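You operate a simulated robot arm through the tools that you are given. There is no shell and no other tool. Be economical: measure what you need, move in short steps, check, and stop when the job is done.

Carry out the task below with a simulated robot arm. There is one attempt and no reset: what you move stays moved.

## Task
Clamp the blue housing, push the purple ring down on its peg with the blue tube, then unclamp it.
Fine: clamp first; the tube goes back in the white holder; the housing stays in its nest.

Only the result counts: the job must be done as asked and must still hold three seconds after the hand-in. Knocking over, shifting, dropping, spilling or breaking anything else fails it.

## Robot
A 6-joint arm with a two-finger parallel gripper on a trunk, on a base that drives. Base frame: it is fixed to the floor where the robot stands at the start and does not move with it; the origin is under the middle of the robot, x ahead of it, y to its left, z up. Readings come in cm, rad, newtons and seconds.
With the tool pointing down near the work surface it reaches from about 32 to 82 cm from the robot's upright axis, wherever it stands. Its first joint turns from -2.897 to 2.897 rad. Places, roughly: blue tube [225, -50, 100]; blue-knob clamp of the white-mark pallet [30, 10, 100]; foot of the peg of the long blue housing [50, 10, 90]; inside of the white holder [220, -60, 90]; nest at the yellow-knob clamp of the pallet with t [50, 10, 90]; purple ring, teal ring [225, 25, 100]; yellow-knob clamp of the white-mark pallet [50, 20, 100]. Payload 3.91 kg.
Tool frame: the origin (TCP) lies between the finger pads and is the grasp point; the fingertips stand 3 cm ahead of it; z points along the fingers, y is the line along which they close. The gripper opens to 11 cm. The fingers are 2 cm wide and 1 cm thick; the gripper's body (4.8 by 11.2 cm) begins 5.5 cm behind the TCP.
Orientation is that of the tool frame in the base frame, as [roll, pitch, yaw] about the fixed x, y, z axes, in that order (R = Rz(yaw) Ry(pitch) Rx(roll)). With the fingers straight down and closing along the base's y, the tool's x points along the base's -x, its y along +y and its z along -z.

## Interface
- The arm moves only by the tool move_arm. Its argument "increments" is a list of rows, each an object of numbers (a shift or turn left out is 0, a gripper value left out holds the last): "tx", "ty", "tz": the shift along the tool's x, y, z in units of 150 mm (1.0 is 150 mm); "ax", "ay", "az": the turn, a rotation vector about the tool's x, y, z in units of 120 degrees (1.0 is 120 degrees); "grip": the closure in counts, from 0 (fully open) to 255 (shut). In form: [{"tx": .., "ty": .., "tz": .., "ax": .., "ay": .., "az": .., "grip": ..}, ...]. A call has 1 to 12 rows; each row is the pose to reach, as a shift and turn from the pose commanded when the call began, along the tool's axes at that moment. A call with a number of a shift or a turn outside -1 to 1 is refused whole. Each row takes 0.2 s and may step no farther than 5 cm and 0.15 rad from the row before; otherwise, or with a gripper value out of range, the whole call is refused. A pose out of reach is approached as far as the arm can. The call stops where the force on the tool passes 70 N (or 10 N more than at its start, if that is more) or the arm is blocked; 0.2 s more then pass. The fingers move at their own pace (about 4.5 cm/s each) and stop on an object; they squeeze with about 45 N. The grip force told is the motor's: it shows also when the fingers shut on nothing. Time passes only in rows, and 0.2 s behind the last, so rows that repeat a pose let the fingers close. The reply holds the time, the measured pose of the TCP, the force on the tool along the base axes, the opening and the grip force, in the units named above and with some noise, with the torque about the TCP (base axes, N m) and any sound that the robot's microphone picked up.
- Cameras (640 x 400 px; columns grow to the right, rows downward): "scene" is now at [1.41, 15.53, 150.05]; the picture's right is [-0.02, -1.00, 0.00], its down [-0.64, 0.01, -0.77] and it looks along [0.77, -0.01, -0.64] (base axes); focal length 271 px, centre (320, 200). "wrist" rides on the gripper at [7.7, 0.7, -11.4] in the tool frame; the picture's right is [-0.09, 1.00, 0.00], its down [-0.80, -0.07, -0.59] and it looks along [-0.59, -0.05, 0.80] (tool axes); focal length 270 px, centre (320, 200). There is no depth. A picture from a camera that has moved, and an enlarged one, comes with that camera's place and axes in the base frame and with its lens. The place of the scene camera against the robot may be out by one fixed shift of up to 1.2 cm in any direction.
- capture(camera): a new picture of that camera. No time passes.
- move_column(by): slides the trunk up (or, below 0, down) by that many cm; the arm and the scene camera ride with it, the base frame stays. It gives what a move gives, with no picture.
- roll_base(legs): drives the robot by 1 to 6 legs, each [ahead, turn to the left] in cm and rad, along the robot's own axes; the way and the turn of a leg run together, so that a leg with both is an arc; at most 150 cm and 3.142 rad a leg. The arm and the cameras ride along, it lands a little off, and it stops where it bumps. It gives what a move gives.
- aim_head(pan, tilt): turns the head with the scene camera to pan (to the left, within 2.705 rad either way) and tilt (down, from -0.506 to 1.204), counted from straight ahead of the robot. It gives what a move gives.
- close_up(camera, box): a new picture of the part [left, top, right, bottom] of that camera's present view, enlarged. No time passes.
- close_job(): hands the job in; it is judged then, once.

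Go step by step. Nothing tells you exact positions but the pictures and the camera data: compare them with the known pose of the tool, close in by small moves and look again before you grip or let go. The budget is 120 turns and 90 pictures, counting those below and the enlarged ones. Unless the task says otherwise, let go and move clear before handing in.

The tools are called after "Call:" by a JSON object that holds its "fn" and its "kwargs". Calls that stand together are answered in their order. move_arm: Moves the arm, as the interface text tells. Its arguments: {"type":"object","properties":{"increments":{"type":"array"}},"required":["increments"]} The other tools are called the same way: move_column (by) slides the trunk up or down; roll_base (legs) drives the base; aim_head (pan, tilt) turns the head that bears the scene camera; capture (camera) takes a picture; close_up (camera, box) takes an enlarged picture of a part of a camera's view; close_job () hands the job in.

At the start:

```text
time_s: 0.0
tcp_pos: [48.59, 20.47, 127.01]
tcp_rot: [-3.14, 0.001, -3.127]
ft_force: [0.4, 0.6, 0.6]
wrist_torque: [-0.02, -0.03, 0.01]
grip_width: 10.98
grasp_force: 0.0
trunk travel left (down, up): [-45.0, 16.0]
robot x, y, heading: [-0.08, -0.14, 0.0]
head pan, tilt: [-0.016, 0.698]
```

scene: 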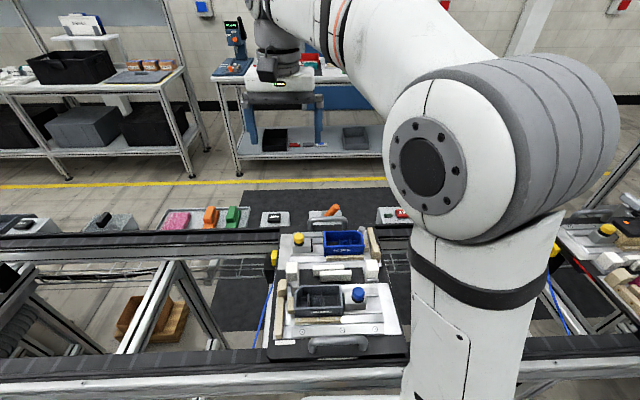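
wrist: 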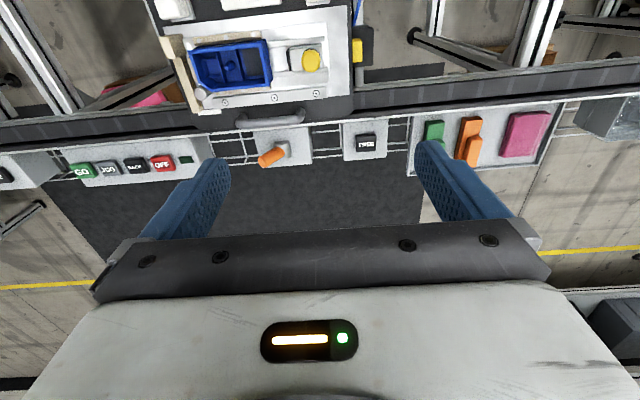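

I see a pallet on a conveyor with a blue housing (by the yellow knob) and a dark housing (by the blue knob). I'll look closer at both before moving.

Call:
{"fn": "close_up", "kwargs": {"camera": "scene", "box": [240, 200, 440, 370]}}

Call:
{"fn": "close_up", "kwargs": {"camera": "wrist", "box": [140, 0, 400, 180]}}

Call:
{"fn": "close_up", "kwargs": {"camera": "scene", "box": [0, 0, 400, 200]}}

```text
2.35 times, centred on (340, 285) of scene
camera zoom: at [1.41, 15.53, 150.05], right [-0.02, -1.0, 0.0], down [-0.64, 0.01, -0.77], along [0.77, -0.01, -0.64], focal length 638 px, centre (273, 0)
```

zoom: 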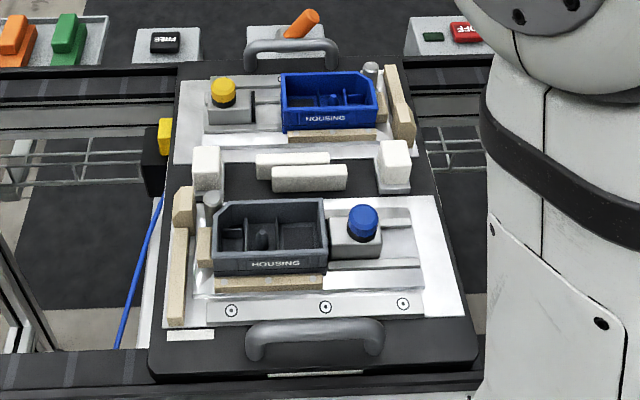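

```text
2.22 times, centred on (270, 90) of wrist
camera zoom: at [40.87, 21.1, 138.43], right [0.07, 1.0, 0.0], down [0.8, -0.06, 0.59], along [0.59, -0.04, -0.8], focal length 601 px, centre (431, 444)
```

zoom: 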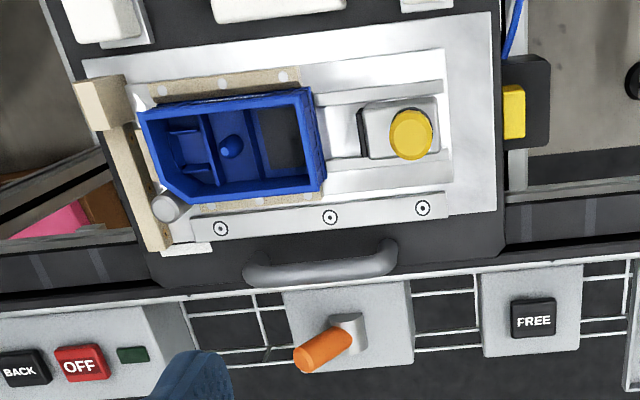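

```text
1.60 times, centred on (200, 100) of scene
camera zoom: at [1.41, 15.53, 150.05], right [-0.02, -1.0, 0.0], down [-0.64, 0.01, -0.77], along [0.77, -0.01, -0.64], focal length 434 px, centre (512, 360)
```

zoom: 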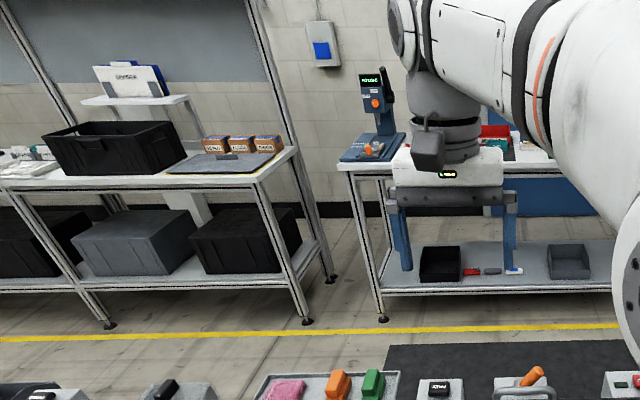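

The blue housing sits in the yellow-knob nest; the tube and ring are on a far bench past the conveyor. I'll look around to find the way there.

Call:
{"fn": "aim_head", "kwargs": {"pan": 1.0, "tilt": 0.5}}

Call:
{"fn": "capture", "kwargs": {"camera": "scene"}}

Call:
{"fn": "aim_head", "kwargs": {"pan": -1.2, "tilt": 0.5}}

Call:
{"fn": "capture", "kwargs": {"camera": "scene"}}

```text
time_s: 1.3
tcp_pos: [48.59, 20.56, 127.03]
tcp_rot: [3.141, 0.0, -3.128]
ft_force: [-0.2, 0.2, 0.0]
wrist_torque: [-0.02, -0.01, 0.02]
grip_width: 11.0
grasp_force: 0.0
trunk travel left (down, up): [-45.0, 16.0]
robot x, y, heading: [0.31, 0.14, -0.001]
head pan, tilt: [1.0, 0.499]
```

```text
84 pictures are left
camera scene: at [-2.16, 23.32, 151.81], right [0.84, -0.54, 0.0], down [-0.26, -0.4, -0.88], along [0.48, 0.74, -0.48], focal length 271 px, centre (320, 200)
```

scene: 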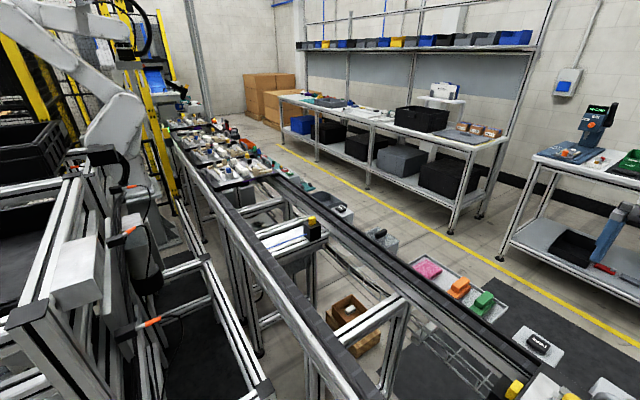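

```text
time_s: 3.4
tcp_pos: [48.7, 20.42, 126.96]
tcp_rot: [3.141, 0.002, -3.128]
ft_force: [-0.4, -0.7, 0.1]
wrist_torque: [-0.03, 0.01, 0.01]
grip_width: 10.97
grasp_force: 0.0
trunk travel left (down, up): [-45.0, 16.0]
robot x, y, heading: [0.03, -0.02, -0.003]
head pan, tilt: [-1.201, 0.499]
```

```text
83 pictures are left
camera scene: at [-3.8, 7.19, 151.81], right [-0.93, -0.36, 0.0], down [-0.17, 0.45, -0.88], along [0.32, -0.82, -0.48], focal length 271 px, centre (320, 200)
```

scene: 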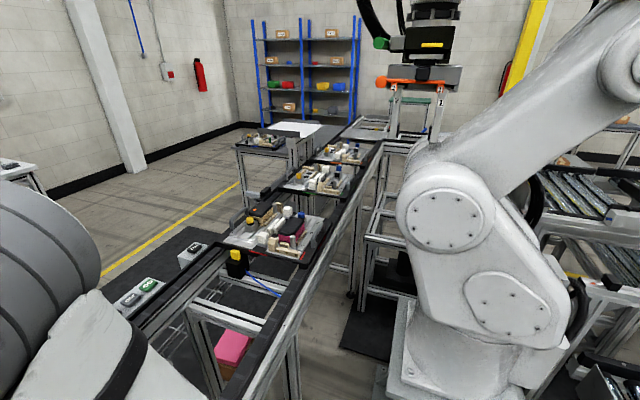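

The conveyor runs along y. I need to know the free floor, so I'll look behind and at the near floor.

Call:
{"fn": "aim_head", "kwargs": {"pan": 2.6, "tilt": 0.6}}

Call:
{"fn": "capture", "kwargs": {"camera": "scene"}}

Call:
{"fn": "aim_head", "kwargs": {"pan": -2.4, "tilt": 0.6}}

Call:
{"fn": "capture", "kwargs": {"camera": "scene"}}

Call:
{"fn": "aim_head", "kwargs": {"pan": 1.7, "tilt": 0.7}}

Call:
{"fn": "capture", "kwargs": {"camera": "scene"}}

Call:
{"fn": "aim_head", "kwargs": {"pan": -1.6, "tilt": 0.8}}

Call:
{"fn": "capture", "kwargs": {"camera": "scene"}}

Call:
{"fn": "aim_head", "kwargs": {"pan": 0.5, "tilt": 1.1}}

Call:
{"fn": "capture", "kwargs": {"camera": "scene"}}

```text
time_s: 6.5
tcp_pos: [48.6, 20.49, 127.03]
tcp_rot: [-3.141, 0.001, -3.126]
ft_force: [0.2, -0.5, -1.0]
wrist_torque: [0.0, -0.02, 0.0]
grip_width: 11.02
grasp_force: 0.0
trunk travel left (down, up): [-45.0, 16.0]
robot x, y, heading: [-0.31, -0.22, -0.002]
head pan, tilt: [2.601, 0.6]
```

```text
82 pictures are left
camera scene: at [-14.66, 20.23, 150.9], right [0.52, 0.86, 0.0], down [0.48, -0.29, -0.83], along [-0.71, 0.43, -0.56], focal length 271 px, centre (320, 200)
```

scene: 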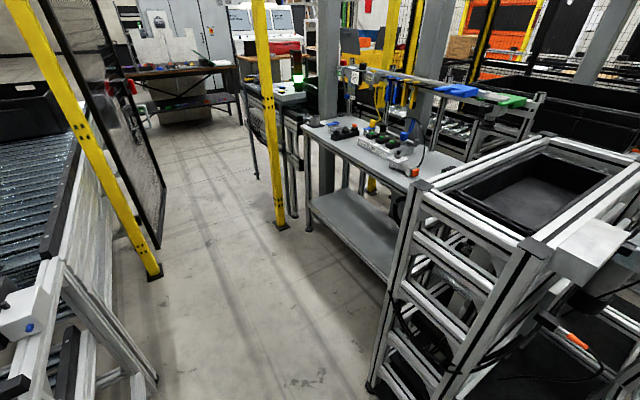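

```text
time_s: 10.4
tcp_pos: [48.72, 20.55, 126.98]
tcp_rot: [3.14, 0.001, -3.128]
ft_force: [-0.2, 1.1, -0.5]
wrist_torque: [-0.01, 0.01, 0.01]
grip_width: 11.01
grasp_force: 0.0
trunk travel left (down, up): [-45.0, 16.0]
robot x, y, heading: [-0.48, -0.05, -0.004]
head pan, tilt: [-2.4, 0.6]
```

```text
81 pictures are left
camera scene: at [-13.61, 9.7, 150.9], right [-0.68, 0.74, 0.0], down [0.42, 0.38, -0.83], along [-0.61, -0.56, -0.56], focal length 271 px, centre (320, 200)
```

scene: 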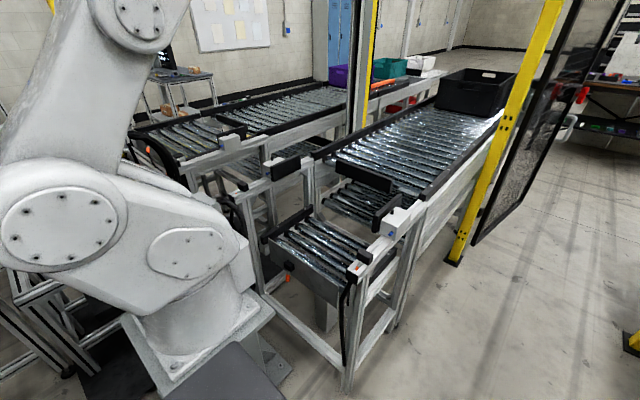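

```text
time_s: 13.7
tcp_pos: [48.7, 20.41, 127.05]
tcp_rot: [3.141, 0.0, -3.127]
ft_force: [0.1, -0.3, 0.1]
wrist_torque: [0.0, -0.01, 0.0]
grip_width: 10.98
grasp_force: 0.1
trunk travel left (down, up): [-45.0, 16.0]
robot x, y, heading: [-0.3, -0.25, -0.01]
head pan, tilt: [1.7, 0.7]
```

```text
80 pictures are left
camera scene: at [-8.17, 24.1, 150.04], right [0.99, 0.13, 0.0], down [0.08, -0.64, -0.76], along [-0.1, 0.76, -0.64], focal length 271 px, centre (320, 200)
```

scene: 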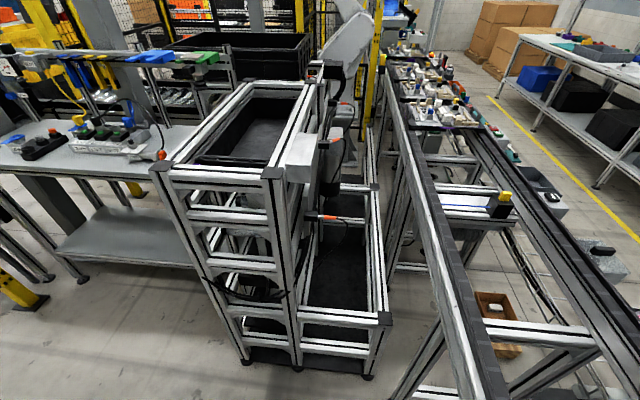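

```text
time_s: 16.5
tcp_pos: [48.74, 20.48, 126.98]
tcp_rot: [-3.141, 0.0, -3.128]
ft_force: [0.1, -0.3, 0.1]
wrist_torque: [-0.04, 0.03, -0.01]
grip_width: 11.01
grasp_force: 0.0
trunk travel left (down, up): [-45.0, 16.0]
robot x, y, heading: [-0.07, -0.14, -0.003]
head pan, tilt: [-1.6, 0.799]
```

```text
79 pictures are left
camera scene: at [-7.33, 7.61, 149.22], right [-1.0, 0.03, 0.0], down [0.02, 0.72, -0.7], along [-0.02, -0.7, -0.72], focal length 271 px, centre (320, 200)
```

scene: 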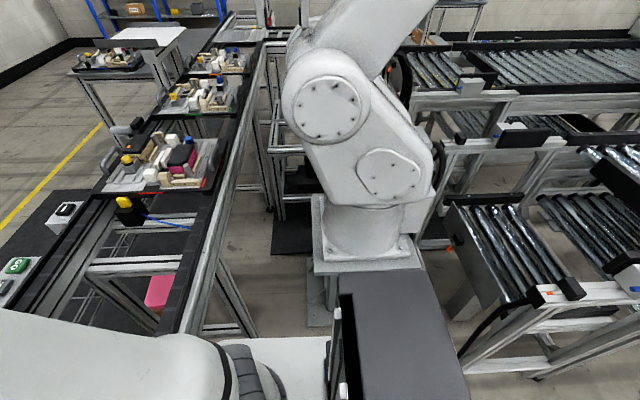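

```text
time_s: 18.5
tcp_pos: [48.57, 20.45, 127.03]
tcp_rot: [-3.141, -0.001, -3.127]
ft_force: [0.0, 1.0, -0.5]
wrist_torque: [-0.03, -0.01, -0.02]
grip_width: 10.99
grasp_force: 0.1
trunk travel left (down, up): [-45.0, 16.0]
robot x, y, heading: [0.12, -0.27, -0.002]
head pan, tilt: [0.499, 1.1]
```

```text
78 pictures are left
camera scene: at [-1.54, 18.68, 147.04], right [0.48, -0.88, 0.0], down [-0.78, -0.43, -0.45], along [0.4, 0.22, -0.89], focal length 271 px, centre (320, 200)
```

scene: 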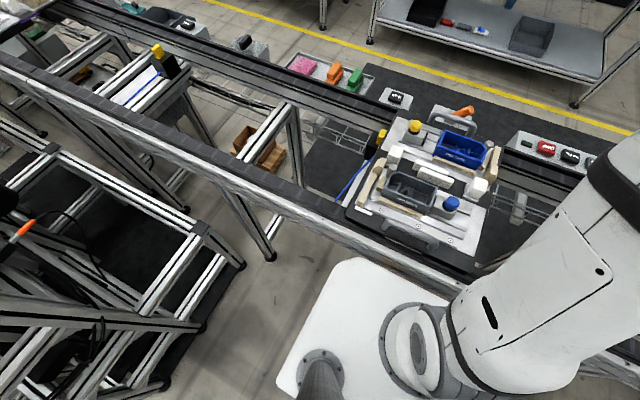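

The nearby gaps on both sides look narrow, with only an open corridor behind me. I'll check the robot's footprint and the gap on the right.

Call:
{"fn": "aim_head", "kwargs": {"pan": -1.9, "tilt": 0.3}}

Call:
{"fn": "capture", "kwargs": {"camera": "scene"}}

Call:
{"fn": "aim_head", "kwargs": {"pan": -1.3, "tilt": 1.2}}

Call:
{"fn": "capture", "kwargs": {"camera": "scene"}}

Call:
{"fn": "aim_head", "kwargs": {"pan": 2.2, "tilt": 1.2}}

Call:
{"fn": "capture", "kwargs": {"camera": "scene"}}

```text
time_s: 20.7
tcp_pos: [48.67, 20.56, 127.01]
tcp_rot: [3.141, 0.001, -3.127]
ft_force: [0.1, 0.1, 0.0]
wrist_torque: [-0.03, 0.01, 0.02]
grip_width: 11.01
grasp_force: 0.1
trunk travel left (down, up): [-45.0, 16.0]
robot x, y, heading: [0.0, 0.24, -0.001]
head pan, tilt: [-1.901, 0.3]
```

```text
77 pictures are left
camera scene: at [-10.12, 6.84, 153.65], right [-0.95, 0.32, 0.0], down [0.1, 0.28, -0.96], along [-0.31, -0.9, -0.3], focal length 271 px, centre (320, 200)
```

scene: 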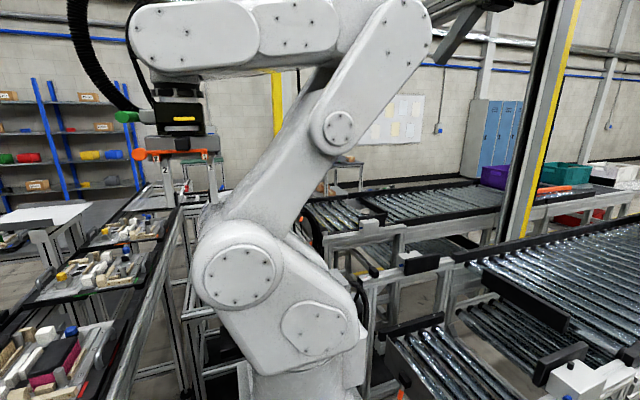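

```text
time_s: 21.9
tcp_pos: [48.68, 20.39, 127.08]
tcp_rot: [3.14, 0.001, -3.128]
ft_force: [0.5, -0.3, 0.2]
wrist_torque: [0.01, 0.02, -0.02]
grip_width: 10.98
grasp_force: 0.0
trunk travel left (down, up): [-45.0, 16.0]
robot x, y, heading: [0.01, 0.16, 0.001]
head pan, tilt: [-1.3, 1.201]
```

```text
76 pictures are left
camera scene: at [-5.6, 10.27, 146.45], right [-0.96, -0.27, 0.0], down [-0.25, 0.9, -0.36], along [0.1, -0.35, -0.93], focal length 271 px, centre (320, 200)
```

scene: 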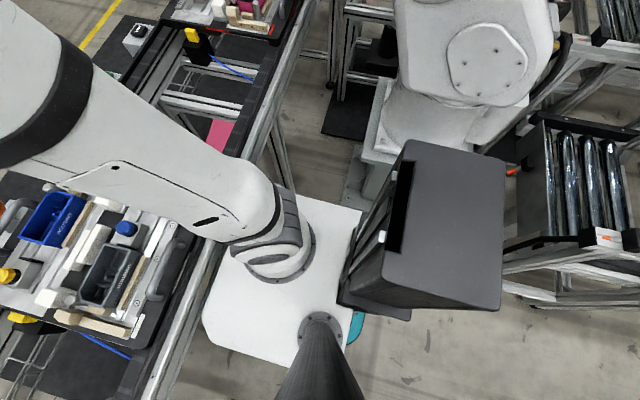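

```text
time_s: 24.9
tcp_pos: [48.56, 20.56, 126.95]
tcp_rot: [3.142, -0.001, -3.127]
ft_force: [0.2, 0.0, -0.1]
wrist_torque: [0.0, 0.03, -0.01]
grip_width: 11.03
grasp_force: 0.1
trunk travel left (down, up): [-45.0, 16.0]
robot x, y, heading: [0.08, -0.32, 0.001]
head pan, tilt: [2.201, 1.201]
```

```text
75 pictures are left
camera scene: at [-10.38, 20.19, 146.44], right [0.81, 0.59, 0.0], down [0.55, -0.75, -0.36], along [-0.21, 0.29, -0.93], focal length 271 px, centre (320, 200)
```

scene: 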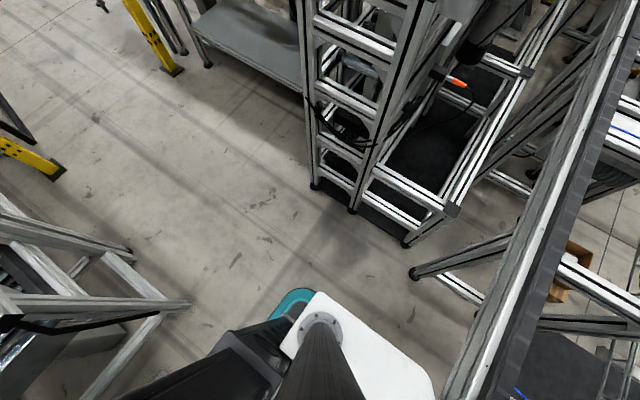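

Both side gaps look narrower than the base; the corridor behind is open. I'll back out along it, easing to the left, and look around.

Call:
{"fn": "roll_base", "kwargs": {"legs": [[-20, 0], [-20, -0.3], [-60, 0], [-20, 0.3]]}}

Call:
{"fn": "aim_head", "kwargs": {"pan": 2.0, "tilt": 0.35}}

Call:
{"fn": "capture", "kwargs": {"camera": "scene"}}

Call:
{"fn": "aim_head", "kwargs": {"pan": -2.5, "tilt": 0.35}}

Call:
{"fn": "capture", "kwargs": {"camera": "scene"}}

Call:
{"fn": "aim_head", "kwargs": {"pan": 0.0, "tilt": 0.4}}

Call:
{"fn": "capture", "kwargs": {"camera": "scene"}}

```text
time_s: 27.8
tcp_pos: [19.38, 7.93, 126.99]
tcp_rot: [-3.14, -0.001, 2.883]
ft_force: [0.3, 0.1, -0.1]
wrist_torque: [-0.03, 0.03, 0.0]
grip_width: 11.0
grasp_force: 0.1
trunk travel left (down, up): [-45.0, 16.0]
robot x, y, heading: [-32.96, 1.6, -0.129]
head pan, tilt: [2.201, 1.201]
stopped in leg 2: the robot was blocked; the commanded pose is now the measured one
```

```text
time_s: 28.9
tcp_pos: [19.18, 8.03, 127.14]
tcp_rot: [-3.142, 0.001, 2.888]
ft_force: [0.4, -0.7, 0.1]
wrist_torque: [-0.02, -0.03, 0.0]
grip_width: 11.01
grasp_force: 0.0
trunk travel left (down, up): [-45.0, 16.0]
robot x, y, heading: [-33.14, 1.39, -0.127]
head pan, tilt: [2.0, 0.351]
```

```text
74 pictures are left
camera scene: at [-40.88, 27.02, 153.17], right [0.95, 0.3, 0.0], down [0.1, -0.33, -0.94], along [-0.28, 0.9, -0.34], focal length 271 px, centre (320, 200)
```

scene: 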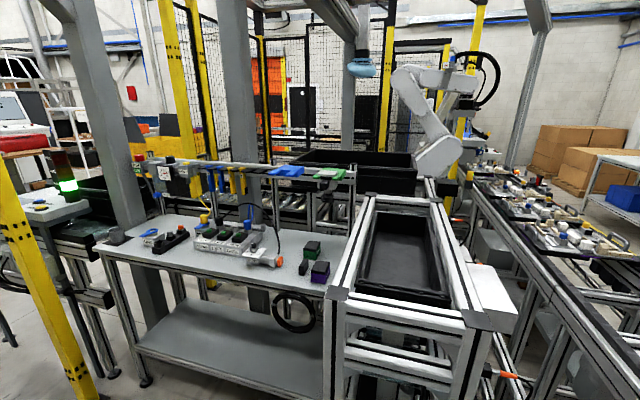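

```text
time_s: 32.5
tcp_pos: [19.23, 8.04, 127.05]
tcp_rot: [3.14, 0.002, 2.889]
ft_force: [0.3, -0.2, 0.0]
wrist_torque: [0.03, 0.01, -0.01]
grip_width: 11.02
grasp_force: 0.0
trunk travel left (down, up): [-45.0, 16.0]
robot x, y, heading: [-32.79, 1.65, -0.134]
head pan, tilt: [-2.499, 0.351]
```

```text
73 pictures are left
camera scene: at [-46.22, 13.55, 153.18], right [-0.49, 0.87, 0.0], down [0.3, 0.17, -0.94], along [-0.82, -0.46, -0.34], focal length 271 px, centre (320, 200)
```

scene: 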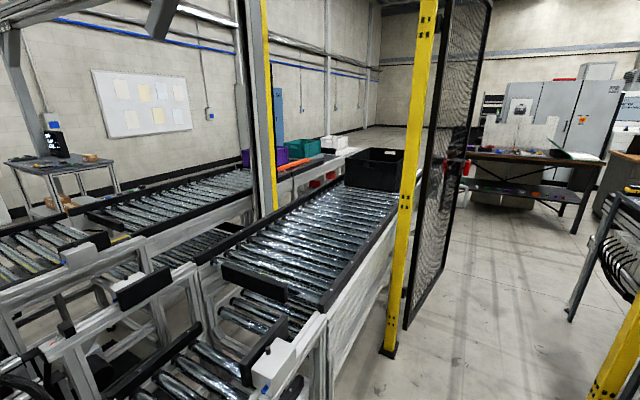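

```text
time_s: 34.8
tcp_pos: [19.34, 8.13, 126.98]
tcp_rot: [3.141, 0.003, 2.889]
ft_force: [0.1, -0.6, -0.2]
wrist_torque: [0.01, 0.02, 0.03]
grip_width: 11.01
grasp_force: 0.0
trunk travel left (down, up): [-45.0, 16.0]
robot x, y, heading: [-33.09, 1.63, -0.13]
head pan, tilt: [0.0, 0.4]
```

```text
72 pictures are left
camera scene: at [-28.93, 16.94, 152.72], right [-0.13, -0.99, 0.0], down [-0.39, 0.05, -0.92], along [0.91, -0.12, -0.39], focal length 271 px, centre (320, 200)
```

scene: 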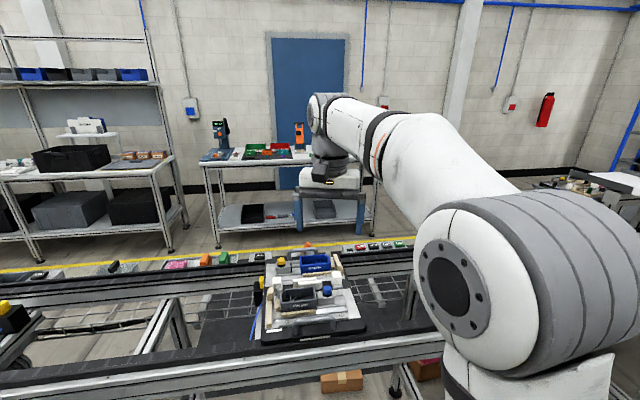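

The base clipped the roller-frame leg on the right rear. I'll nose forward, angle, and back out along the corridor's middle (y≈30).

Call:
{"fn": "roll_base", "kwargs": {"legs": [[12, 0], [0, -0.77], [-38, 0], [0, 0.9], [-150, 0]]}}

```text
time_s: 49.4
tcp_pos: [-143.3, 43.1, 127.01]
tcp_rot: [-3.14, 0.001, 3.013]
ft_force: [0.0, 0.7, 0.3]
wrist_torque: [0.04, 0.0, 0.0]
grip_width: 11.01
grasp_force: 0.1
trunk travel left (down, up): [-45.0, 16.0]
robot x, y, heading: [-193.78, 29.86, -0.002]
head pan, tilt: [0.0, 0.4]
```

Through the corridor at (-194, 30). Look around for the route onward.

Call:
{"fn": "aim_head", "kwargs": {"pan": -2.6, "tilt": 0.3}}

Call:
{"fn": "capture", "kwargs": {"camera": "scene"}}

Call:
{"fn": "aim_head", "kwargs": {"pan": 2.6, "tilt": 0.3}}

Call:
{"fn": "capture", "kwargs": {"camera": "scene"}}

```text
time_s: 51.7
tcp_pos: [-143.22, 42.94, 127.17]
tcp_rot: [3.141, 0.002, 3.012]
ft_force: [-0.4, -0.1, 0.2]
wrist_torque: [0.01, -0.01, 0.0]
grip_width: 11.01
grasp_force: 0.2
trunk travel left (down, up): [-45.0, 16.0]
robot x, y, heading: [-194.05, 29.86, -0.007]
head pan, tilt: [-2.601, 0.3]
```

```text
71 pictures are left
camera scene: at [-209.18, 40.99, 153.65], right [-0.51, 0.86, 0.0], down [0.25, 0.15, -0.96], along [-0.82, -0.49, -0.3], focal length 271 px, centre (320, 200)
```

scene: 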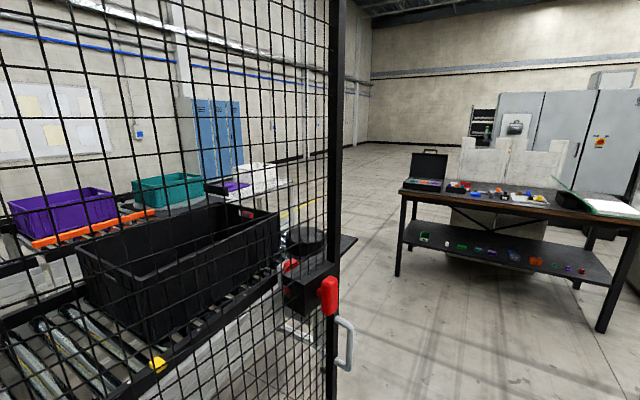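

```text
time_s: 55.8
tcp_pos: [-143.21, 43.0, 127.09]
tcp_rot: [3.142, 0.003, 3.015]
ft_force: [0.3, -0.6, -0.6]
wrist_torque: [-0.01, 0.02, 0.05]
grip_width: 10.99
grasp_force: 0.0
trunk travel left (down, up): [-45.0, 16.0]
robot x, y, heading: [-194.29, 29.73, -0.008]
head pan, tilt: [2.601, 0.3]
```

```text
70 pictures are left
camera scene: at [-209.13, 50.61, 153.65], right [0.52, 0.85, 0.0], down [0.25, -0.15, -0.96], along [-0.82, 0.5, -0.3], focal length 271 px, centre (320, 200)
```

scene: 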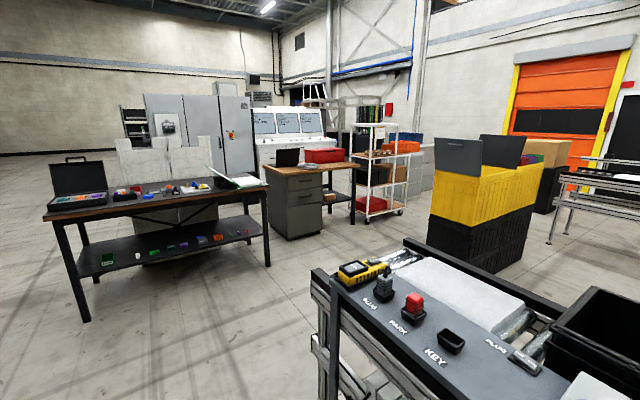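

The way round goes past the mesh door's end and a table at x≈-455. I'll tuck the arm in, then back up further.

Call:
{"fn": "move_arm", "kwargs": {"increments": [{"tx": 0.3}, {"tx": 0.6}, {"tx": 0.9}]}}

Call:
{"fn": "roll_base", "kwargs": {"legs": [[-136, 0], [0, -1.9]]}}

Call:
{"fn": "aim_head", "kwargs": {"pan": 0.2, "tilt": 0.4}}

Call:
{"fn": "capture", "kwargs": {"camera": "scene"}}

```text
time_s: 56.6
tcp_pos: [-156.66, 44.7, 127.04]
tcp_rot: [-3.141, 0.001, 3.013]
ft_force: [0.3, 0.2, -0.5]
wrist_torque: [0.0, 0.0, -0.03]
grip_width: 11.0
grasp_force: 0.1
trunk travel left (down, up): [-45.0, 16.0]
robot x, y, heading: [-194.01, 29.84, -0.005]
head pan, tilt: [2.601, 0.3]
```

```text
time_s: 68.0
tcp_pos: [-328.88, -9.43, 127.18]
tcp_rot: [-3.141, 0.001, 1.117]
ft_force: [-0.6, 0.2, 0.0]
wrist_torque: [0.0, 0.0, -0.01]
grip_width: 10.99
grasp_force: 0.1
trunk travel left (down, up): [-45.0, 16.0]
robot x, y, heading: [-329.71, 30.53, -1.893]
head pan, tilt: [2.601, 0.3]
```

```text
time_s: 70.2
tcp_pos: [-328.84, -9.39, 127.07]
tcp_rot: [3.141, 0.002, 1.118]
ft_force: [0.4, -1.0, -0.5]
wrist_torque: [0.0, -0.03, 0.0]
grip_width: 11.02
grasp_force: 0.0
trunk travel left (down, up): [-45.0, 16.0]
robot x, y, heading: [-330.06, 30.62, -1.895]
head pan, tilt: [0.201, 0.4]
```

```text
69 pictures are left
camera scene: at [-313.72, 24.6, 152.73], right [-0.99, 0.12, 0.0], down [0.05, 0.39, -0.92], along [-0.11, -0.91, -0.39], focal length 271 px, centre (320, 200)
```

scene: 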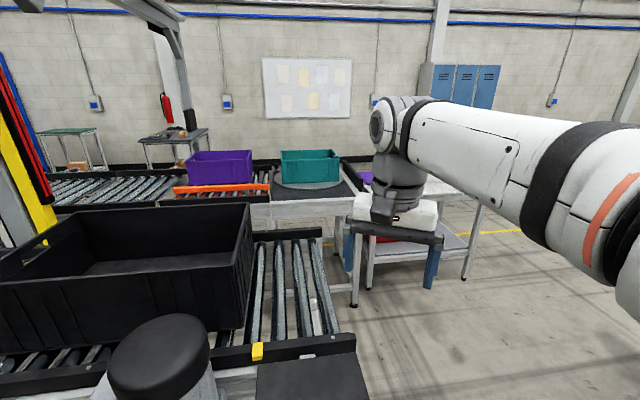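

Conveyor 1 ends near (-340,-30) and line 2's table ends near (-463,-143). I'll drive diagonally around both.

Call:
{"fn": "roll_base", "kwargs": {"legs": [[0, -0.554], [117, 0], [0, 0.09], [134, 0], [50, 0.6], [0, 1.0]]}}

Call:
{"fn": "aim_head", "kwargs": {"pan": 0.5, "tilt": 0.3}}

Call:
{"fn": "capture", "kwargs": {"camera": "scene"}}

```text
time_s: 89.5
tcp_pos: [-501.55, -196.74, 127.06]
tcp_rot: [-3.141, 0.002, 2.244]
ft_force: [0.5, 0.3, 0.8]
wrist_torque: [0.0, 0.05, -0.01]
grip_width: 11.01
grasp_force: 0.0
trunk travel left (down, up): [-45.0, 16.0]
robot x, y, heading: [-539.42, -181.65, -0.767]
head pan, tilt: [0.201, 0.4]
```

```text
time_s: 90.3
tcp_pos: [-501.52, -196.76, 127.05]
tcp_rot: [-3.141, 0.003, 2.246]
ft_force: [0.4, 0.6, 0.4]
wrist_torque: [0.02, -0.02, 0.02]
grip_width: 10.99
grasp_force: 0.0
trunk travel left (down, up): [-45.0, 16.0]
robot x, y, heading: [-539.48, -181.52, -0.776]
head pan, tilt: [0.499, 0.3]
```

```text
68 pictures are left
camera scene: at [-524.8, -167.4, 153.65], right [-0.27, -0.96, 0.0], down [-0.29, 0.08, -0.96], along [0.92, -0.25, -0.3], focal length 271 px, centre (320, 200)
```

scene: 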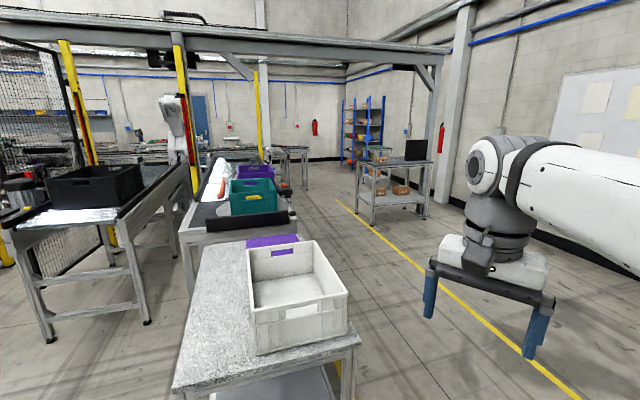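

The aisle right of line 2 is clear at y≈-268. I'll drive along it to x≈-200 and look again.

Call:
{"fn": "roll_base", "kwargs": {"legs": [[0, -0.06], [117, 0], [0, 0.834], [150, 0], [110, 0]]}}

Call:
{"fn": "aim_head", "kwargs": {"pan": 0.3, "tilt": 0.4}}

Call:
{"fn": "capture", "kwargs": {"camera": "scene"}}

```text
time_s: 111.2
tcp_pos: [-162.81, -257.21, 127.15]
tcp_rot: [-3.141, 0.001, 3.009]
ft_force: [-0.7, -0.3, -0.3]
wrist_torque: [-0.03, 0.01, 0.02]
grip_width: 11.0
grasp_force: 0.1
trunk travel left (down, up): [-45.0, 16.0]
robot x, y, heading: [-201.04, -272.41, -0.006]
head pan, tilt: [0.499, 0.3]
```

```text
time_s: 111.9
tcp_pos: [-162.82, -257.21, 127.16]
tcp_rot: [-3.142, 0.001, 3.007]
ft_force: [-0.2, -0.3, -0.5]
wrist_torque: [0.02, -0.01, -0.02]
grip_width: 11.02
grasp_force: 0.1
trunk travel left (down, up): [-45.0, 16.0]
robot x, y, heading: [-200.59, -272.74, -0.005]
head pan, tilt: [0.3, 0.4]
```

```text
67 pictures are left
camera scene: at [-198.66, -254.04, 152.73], right [0.29, -0.96, 0.0], down [-0.37, -0.11, -0.92], along [0.88, 0.27, -0.39], focal length 271 px, centre (320, 200)
```

scene: 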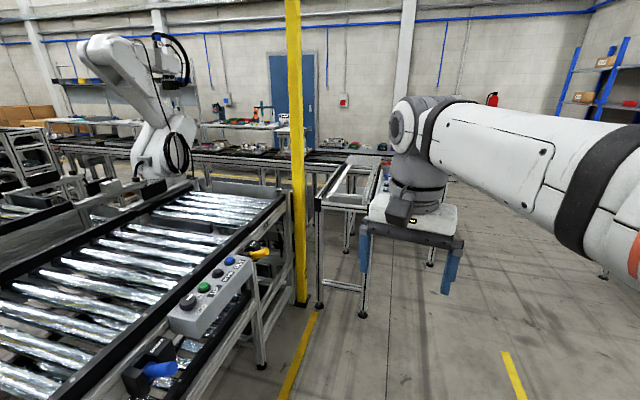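

The line's frame lies ahead-left. I check the right side for the cart before steering.

Call:
{"fn": "aim_head", "kwargs": {"pan": -0.9, "tilt": 0.5}}

Call:
{"fn": "capture", "kwargs": {"camera": "scene"}}

```text
time_s: 113.3
tcp_pos: [-162.86, -257.17, 127.23]
tcp_rot: [-3.141, 0.001, 3.007]
ft_force: [0.5, -0.1, 0.7]
wrist_torque: [0.03, -0.02, -0.01]
grip_width: 11.01
grasp_force: 0.1
trunk travel left (down, up): [-45.0, 16.0]
robot x, y, heading: [-200.55, -272.57, -0.01]
head pan, tilt: [-0.901, 0.499]
```

```text
66 pictures are left
camera scene: at [-201.94, -263.88, 151.81], right [-0.79, -0.61, 0.0], down [-0.29, 0.38, -0.88], along [0.54, -0.69, -0.48], focal length 271 px, centre (320, 200)
```

scene: 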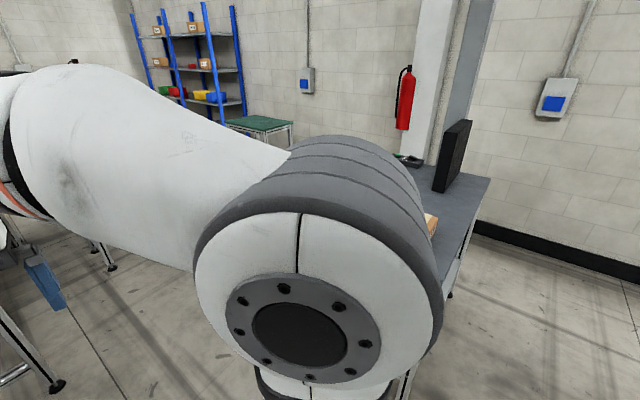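

I'll go straight past the cart, then angle south around the frame end at (32,-291).

Call:
{"fn": "roll_base", "kwargs": {"legs": [[105, 0], [0, -0.823], [89, 0], [0, 1.2]]}}

Call:
{"fn": "aim_head", "kwargs": {"pan": 0.6, "tilt": 0.4}}

Call:
{"fn": "capture", "kwargs": {"camera": "scene"}}

Call:
{"fn": "aim_head", "kwargs": {"pan": -0.5, "tilt": 0.4}}

Call:
{"fn": "capture", "kwargs": {"camera": "scene"}}

```text
time_s: 128.2
tcp_pos: [-7.19, -312.35, 127.06]
tcp_rot: [-3.141, 0.003, -2.902]
ft_force: [0.3, 0.7, 0.1]
wrist_torque: [-0.01, 0.02, -0.01]
grip_width: 10.99
grasp_force: 0.1
trunk travel left (down, up): [-45.0, 16.0]
robot x, y, heading: [-36.47, -340.39, 0.361]
head pan, tilt: [-0.901, 0.499]
```

```text
time_s: 129.8
tcp_pos: [-7.14, -312.27, 127.2]
tcp_rot: [3.141, 0.002, -2.9]
ft_force: [0.0, -0.6, 0.6]
wrist_torque: [-0.01, 0.01, -0.01]
grip_width: 11.01
grasp_force: 0.1
trunk travel left (down, up): [-45.0, 16.0]
robot x, y, heading: [-36.6, -340.37, 0.361]
head pan, tilt: [0.6, 0.4]
```

```text
65 pictures are left
camera scene: at [-43.23, -320.61, 152.72], right [0.82, -0.57, 0.0], down [-0.22, -0.32, -0.92], along [0.53, 0.75, -0.39], focal length 271 px, centre (320, 200)
```

scene: 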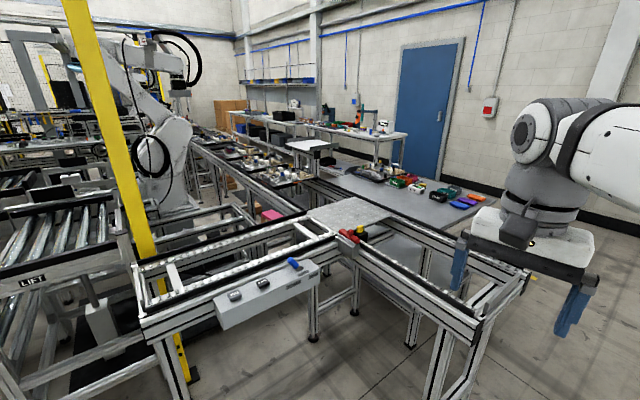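

```text
time_s: 131.1
tcp_pos: [-7.2, -312.38, 127.06]
tcp_rot: [-3.141, 0.002, -2.9]
ft_force: [0.1, 0.0, 0.0]
wrist_torque: [-0.05, 0.02, 0.02]
grip_width: 11.0
grasp_force: 0.1
trunk travel left (down, up): [-45.0, 16.0]
robot x, y, heading: [-36.92, -340.44, 0.357]
head pan, tilt: [-0.499, 0.4]
```

```text
64 pictures are left
camera scene: at [-39.38, -329.48, 152.73], right [-0.14, -0.99, 0.0], down [-0.39, 0.05, -0.92], along [0.91, -0.13, -0.39], focal length 271 px, centre (320, 200)
```

scene: 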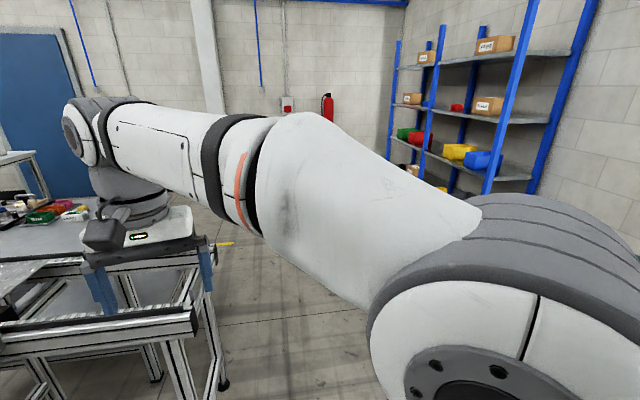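

The branch conveyor ends at about (70,-296) with a table beside it. I'll drive past it at y≈-350 and then look north.

Call:
{"fn": "roll_base", "kwargs": {"legs": [[0, -0.43], [150, 0], [0, 0.07], [70, 0], [0, 1.8]]}}

Call:
{"fn": "aim_head", "kwargs": {"pan": 0.2, "tilt": 0.4}}

Call:
{"fn": "capture", "kwargs": {"camera": "scene"}}

```text
time_s: 148.1
tcp_pos: [160.09, -319.69, 127.12]
tcp_rot: [-3.141, 0.002, -1.474]
ft_force: [0.5, -1.1, 0.8]
wrist_torque: [0.0, 0.03, 0.01]
grip_width: 10.99
grasp_force: 0.1
trunk travel left (down, up): [-45.0, 16.0]
robot x, y, heading: [183.71, -353.06, 1.78]
head pan, tilt: [-0.499, 0.4]
```

```text
time_s: 149.1
tcp_pos: [160.15, -319.72, 127.07]
tcp_rot: [3.141, 0.001, -1.472]
ft_force: [0.4, 0.0, 0.2]
wrist_torque: [0.01, 0.03, 0.03]
grip_width: 11.0
grasp_force: 0.1
trunk travel left (down, up): [-45.0, 16.0]
robot x, y, heading: [183.74, -352.85, 1.776]
head pan, tilt: [0.201, 0.4]
```

```text
63 pictures are left
camera scene: at [167.28, -354.17, 152.73], right [0.92, 0.4, 0.0], down [0.15, -0.36, -0.92], along [-0.37, 0.85, -0.39], focal length 271 px, centre (320, 200)
```

scene: 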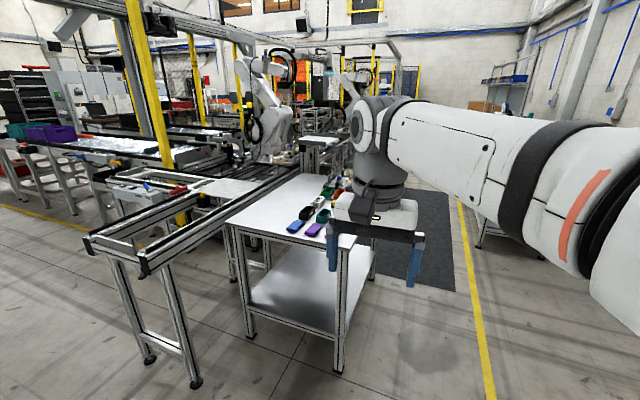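

Clear lane at x≈178 up to the bench. Driving north to y≈-30 and turning to face the bench.

Call:
{"fn": "roll_base", "kwargs": {"legs": [[0, -0.18], [150, 0], [150, 0], [24, 0], [0, -1.6]]}}

Call:
{"fn": "aim_head", "kwargs": {"pan": 0.0, "tilt": 0.6}}

Call:
{"fn": "capture", "kwargs": {"camera": "scene"}}

```text
time_s: 169.7
tcp_pos: [211.31, -10.92, 127.17]
tcp_rot: [-3.141, 0.002, 3.014]
ft_force: [0.3, 0.4, 1.3]
wrist_torque: [0.01, -0.05, -0.02]
grip_width: 11.0
grasp_force: 0.0
trunk travel left (down, up): [-45.0, 16.0]
robot x, y, heading: [173.77, -25.48, -0.008]
head pan, tilt: [0.201, 0.4]
```

```text
time_s: 170.4
tcp_pos: [211.31, -10.82, 127.16]
tcp_rot: [3.141, 0.002, 3.013]
ft_force: [-1.1, 0.4, 0.8]
wrist_torque: [0.01, 0.0, -0.01]
grip_width: 10.98
grasp_force: 0.1
trunk travel left (down, up): [-45.0, 16.0]
robot x, y, heading: [174.03, -25.56, -0.007]
head pan, tilt: [0.0, 0.6]
```

```text
62 pictures are left
camera scene: at [175.67, -9.48, 150.91], right [-0.01, -1.0, 0.0], down [-0.56, 0.0, -0.83], along [0.83, -0.01, -0.56], focal length 271 px, centre (320, 200)
```

scene: 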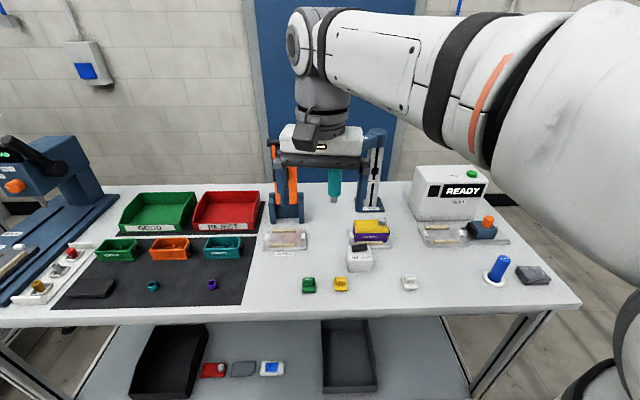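

The bench is in view: the blue tube stands in the white holder, the purple ring lies on the black mat. Clamping comes first, so I turn to the pallet.

Call:
{"fn": "roll_base", "kwargs": {"legs": [[0, 2.58], [54, 0], [0, 0.56]]}}

Call:
{"fn": "aim_head", "kwargs": {"pan": 0.0, "tilt": 0.75}}

Call:
{"fn": "capture", "kwargs": {"camera": "scene"}}

Call:
{"fn": "capture", "kwargs": {"camera": "wrist"}}

```text
time_s: 181.1
tcp_pos: [91.63, -6.8, 127.15]
tcp_rot: [3.141, 0.002, -0.174]
ft_force: [-0.4, -0.1, 0.4]
wrist_torque: [0.0, -0.02, 0.0]
grip_width: 10.99
grasp_force: 0.0
trunk travel left (down, up): [-45.0, 16.0]
robot x, y, heading: [129.49, 5.83, 3.072]
head pan, tilt: [0.0, 0.6]
```

```text
time_s: 181.8
tcp_pos: [91.46, -6.81, 127.09]
tcp_rot: [-3.14, 0.001, -0.173]
ft_force: [0.3, 0.3, 0.0]
wrist_torque: [0.04, 0.06, 0.02]
grip_width: 11.0
grasp_force: 0.1
trunk travel left (down, up): [-45.0, 16.0]
robot x, y, heading: [129.84, 5.52, 3.076]
head pan, tilt: [0.0, 0.75]
```

```text
61 pictures are left
camera scene: at [128.56, -8.58, 149.62], right [0.06, 1.0, 0.0], down [0.68, -0.04, -0.73], along [-0.73, 0.05, -0.68], focal length 271 px, centre (320, 200)
```

scene: 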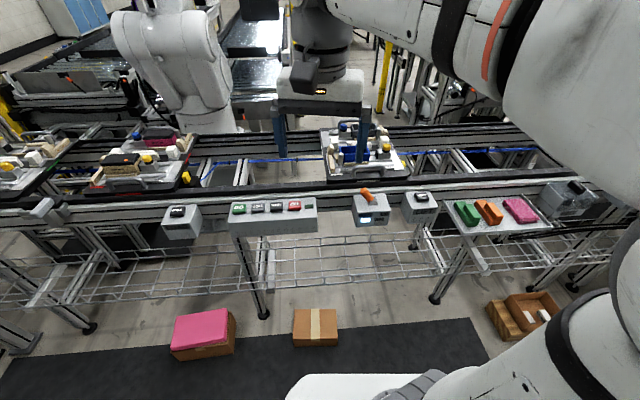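

```text
60 pictures are left
camera wrist: at [98.87, -8.8, 138.49], right [-0.26, -0.97, 0.0], down [-0.78, 0.21, 0.6], along [-0.58, 0.15, -0.8], focal length 270 px, centre (320, 200)
```

wrist: 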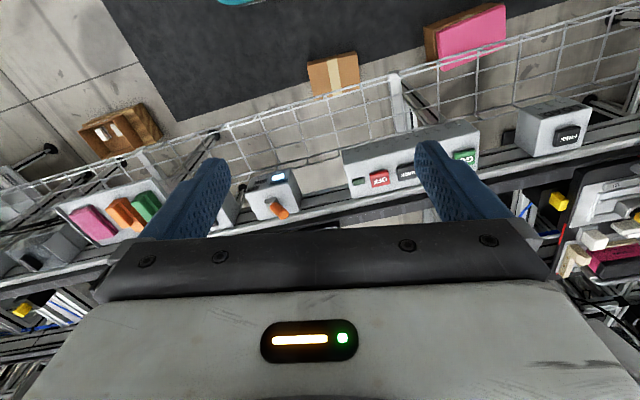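

The pallet is ahead. I'll creep 8 cm closer and extend the arm over it for a wrist view.

Call:
{"fn": "roll_base", "kwargs": {"legs": [[8, 0]]}}

Call:
{"fn": "move_arm", "kwargs": {"increments": [{"tx": -0.3, "ty": -0.1, "az": -0.042}, {"tx": -0.6, "ty": -0.2, "az": -0.083}, {"tx": -0.9, "ty": -0.3, "az": -0.083}]}}

```text
time_s: 182.9
tcp_pos: [83.43, -6.33, 127.03]
tcp_rot: [-3.141, 0.0, -0.173]
ft_force: [-0.1, 0.5, 0.3]
wrist_torque: [0.01, -0.04, -0.01]
grip_width: 11.01
grasp_force: 0.0
trunk travel left (down, up): [-45.0, 16.0]
robot x, y, heading: [121.55, 5.93, 3.077]
head pan, tilt: [0.0, 0.75]
```

```text
time_s: 183.7
tcp_pos: [70.8, 0.52, 127.02]
tcp_rot: [3.141, 0.0, 0.002]
ft_force: [0.2, -0.4, -0.5]
wrist_torque: [-0.04, -0.01, -0.03]
grip_width: 10.98
grasp_force: 0.0
trunk travel left (down, up): [-45.0, 16.0]
robot x, y, heading: [121.5, 6.27, 3.077]
head pan, tilt: [0.0, 0.75]
```

Call:
{"fn": "move_arm", "kwargs": {"increments": [{"tx": -0.25, "ty": -0.2}, {"tx": -0.5, "ty": -0.4}, {"tx": -0.75, "ty": -0.6}, {"tx": -1.0, "ty": -0.8}]}}

Call:
{"fn": "capture", "kwargs": {"camera": "wrist"}}

Call:
{"fn": "close_up", "kwargs": {"camera": "scene", "box": [300, 110, 430, 200]}}

```text
time_s: 184.7
tcp_pos: [55.66, 12.55, 126.91]
tcp_rot: [3.141, -0.001, 0.002]
ft_force: [0.0, -0.2, -0.2]
wrist_torque: [-0.03, -0.03, -0.04]
grip_width: 11.01
grasp_force: 0.1
trunk travel left (down, up): [-45.0, 16.0]
robot x, y, heading: [121.47, 6.19, 3.082]
head pan, tilt: [0.0, 0.75]
```

```text
59 pictures are left
camera wrist: at [63.31, 11.94, 138.27], right [-0.09, -1.0, 0.0], down [-0.8, 0.07, 0.59], along [-0.59, 0.05, -0.81], focal length 270 px, centre (320, 200)
```

wrist: 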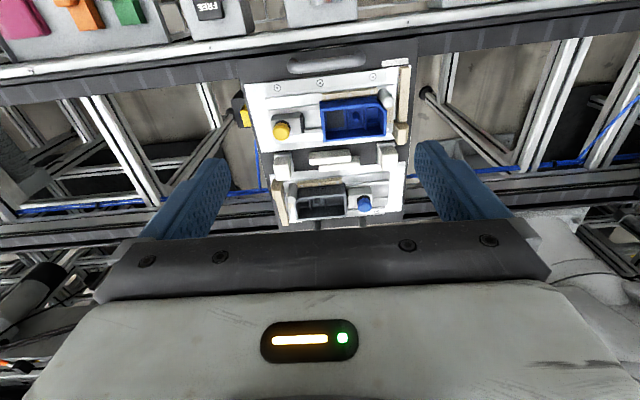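

```text
4.44 times, centred on (365, 155) of scene
camera zoom: at [120.38, -8.0, 149.62], right [0.06, 1.0, 0.0], down [0.68, -0.04, -0.73], along [-0.73, 0.05, -0.68], focal length 1206 px, centre (120, 400)
```

zoom: 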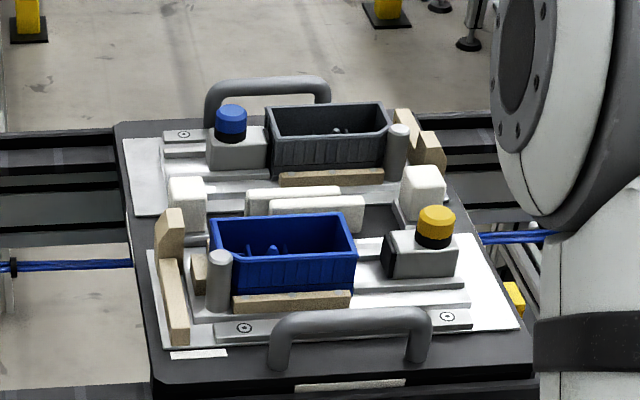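

The clamp is a slide block with a yellow knob (≈[47.5,20,98]) that slides toward the housing (-y). I move above the knob, half-open, and look.

Call:
{"fn": "move_arm", "kwargs": {"increments": [{"tx": -0.27, "ty": -0.15, "grip": 128}, {"tx": -0.54, "ty": -0.3}, {"tx": -0.54, "ty": -0.5, "tz": 0.2}, {"tx": -0.54, "ty": -0.5, "tz": 0.5}, {"tx": -0.54, "ty": -0.5, "tz": 0.8}, {"tx": -0.54, "ty": -0.5, "tz": 1.0}]}}

Call:
{"fn": "capture", "kwargs": {"camera": "wrist"}}

Call:
{"fn": "close_up", "kwargs": {"camera": "scene", "box": [300, 90, 460, 200]}}

```text
time_s: 186.1
tcp_pos: [47.77, 19.94, 111.98]
tcp_rot: [3.141, 0.0, 0.002]
ft_force: [0.5, 0.7, -0.1]
wrist_torque: [-0.01, 0.01, 0.01]
grip_width: 5.46
grasp_force: 0.1
out of reach, approached as far as the arm can: row 1, 2, 3, 4
trunk travel left (down, up): [-45.0, 16.0]
robot x, y, heading: [121.54, 5.81, 3.075]
head pan, tilt: [0.0, 0.75]
```

```text
57 pictures are left
camera wrist: at [55.45, 19.31, 123.43], right [-0.09, -1.0, 0.0], down [-0.8, 0.07, 0.59], along [-0.59, 0.05, -0.8], focal length 270 px, centre (320, 200)
```

wrist: 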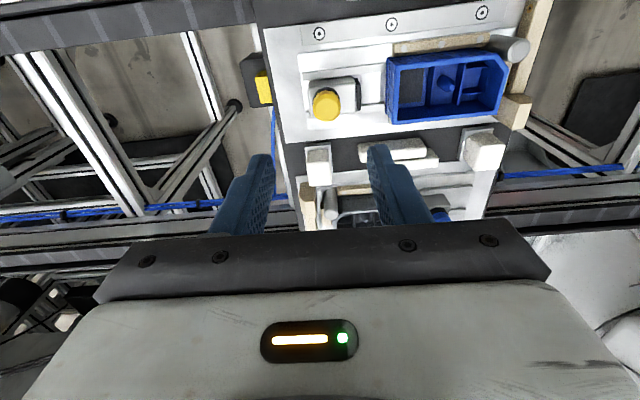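

```text
3.64 times, centred on (380, 145) of scene
camera zoom: at [120.56, -8.06, 149.61], right [0.06, 1.0, 0.0], down [0.68, -0.04, -0.73], along [-0.73, 0.05, -0.68], focal length 986 px, centre (102, 400)
```

zoom: 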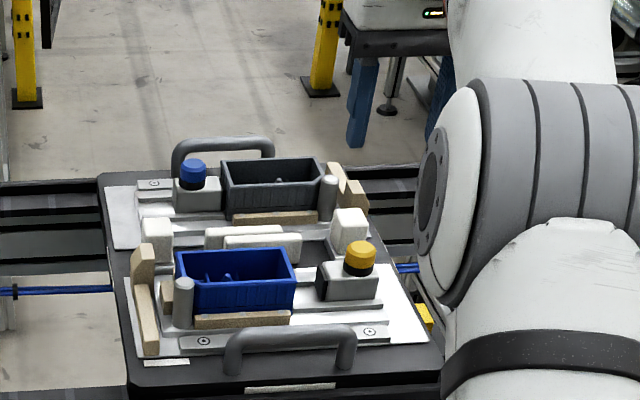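

The knob's top is near [48.1,19.5,99.5], nearly under the TCP. Descending around it.

Call:
{"fn": "move_arm", "kwargs": {"increments": [{"tx": 0.02, "ty": 0.03, "tz": 0.3}, {"tx": 0.02, "ty": 0.03, "tz": 0.55}, {"tx": 0.02, "ty": 0.03, "tz": 0.7}, {"tx": 0.02, "ty": 0.03, "tz": 0.78}]}}

Call:
{"fn": "close_up", "kwargs": {"camera": "scene", "box": [320, 100, 440, 190]}}

Call:
{"fn": "capture", "kwargs": {"camera": "wrist"}}

```text
time_s: 187.1
tcp_pos: [48.14, 19.54, 100.47]
tcp_rot: [-3.14, 0.001, 0.003]
ft_force: [1.5, -0.2, 0.4]
wrist_torque: [0.02, 0.03, -0.01]
grip_width: 5.47
grasp_force: 0.1
trunk travel left (down, up): [-45.0, 16.0]
robot x, y, heading: [121.83, 6.19, 3.076]
head pan, tilt: [0.0, 0.75]
```

```text
4.44 times, centred on (380, 145) of scene
camera zoom: at [120.56, -8.06, 149.62], right [0.06, 1.0, 0.0], down [0.68, -0.04, -0.73], along [-0.73, 0.05, -0.68], focal length 1206 px, centre (53, 444)
```

zoom: 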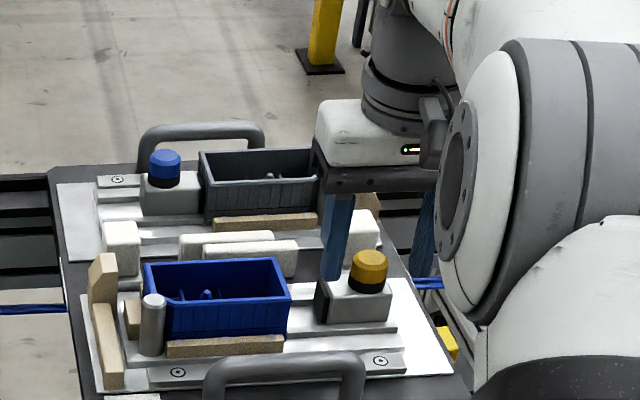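

```text
54 pictures are left
camera wrist: at [55.72, 18.88, 111.83], right [-0.09, -1.0, 0.0], down [-0.8, 0.07, 0.6], along [-0.59, 0.05, -0.8], focal length 270 px, centre (320, 200)
```

wrist: 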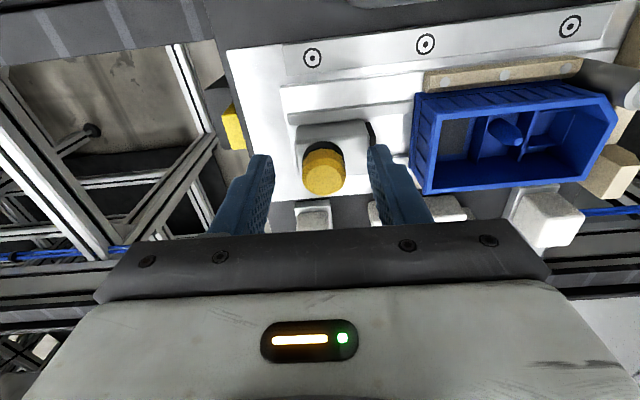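

The knob sits between the fingers. I lower slightly and close on it.

Call:
{"fn": "move_arm", "kwargs": {"increments": [{"tz": 0.045}, {"tz": 0.045, "grip": 255}, {"tz": 0.045}, {"tz": 0.045}, {"tz": 0.045}]}}

```text
time_s: 188.3
tcp_pos: [48.15, 19.27, 99.75]
tcp_rot: [-3.141, 0.0, 0.002]
ft_force: [1.0, -8.4, 0.3]
wrist_torque: [0.18, -0.03, 0.07]
grip_width: 2.48
grasp_force: 45.2
trunk travel left (down, up): [-45.0, 16.0]
robot x, y, heading: [121.7, 5.66, 3.08]
head pan, tilt: [0.0, 0.75]
```

Knob gripped. I slide it toward the housing in small steps and watch force and sound.

Call:
{"fn": "move_arm", "kwargs": {"increments": [{"ty": 0.03}, {"ty": 0.06}, {"ty": 0.09}, {"ty": 0.12}]}}

```text
time_s: 189.3
tcp_pos: [48.05, 17.51, 99.79]
tcp_rot: [3.142, 0.001, 0.001]
ft_force: [3.8, -4.4, 2.5]
wrist_torque: [0.44, -0.06, -0.06]
grip_width: 2.51
grasp_force: 45.0
trunk travel left (down, up): [-45.0, 16.0]
robot x, y, heading: [121.9, 6.07, 3.078]
head pan, tilt: [0.0, 0.75]
```

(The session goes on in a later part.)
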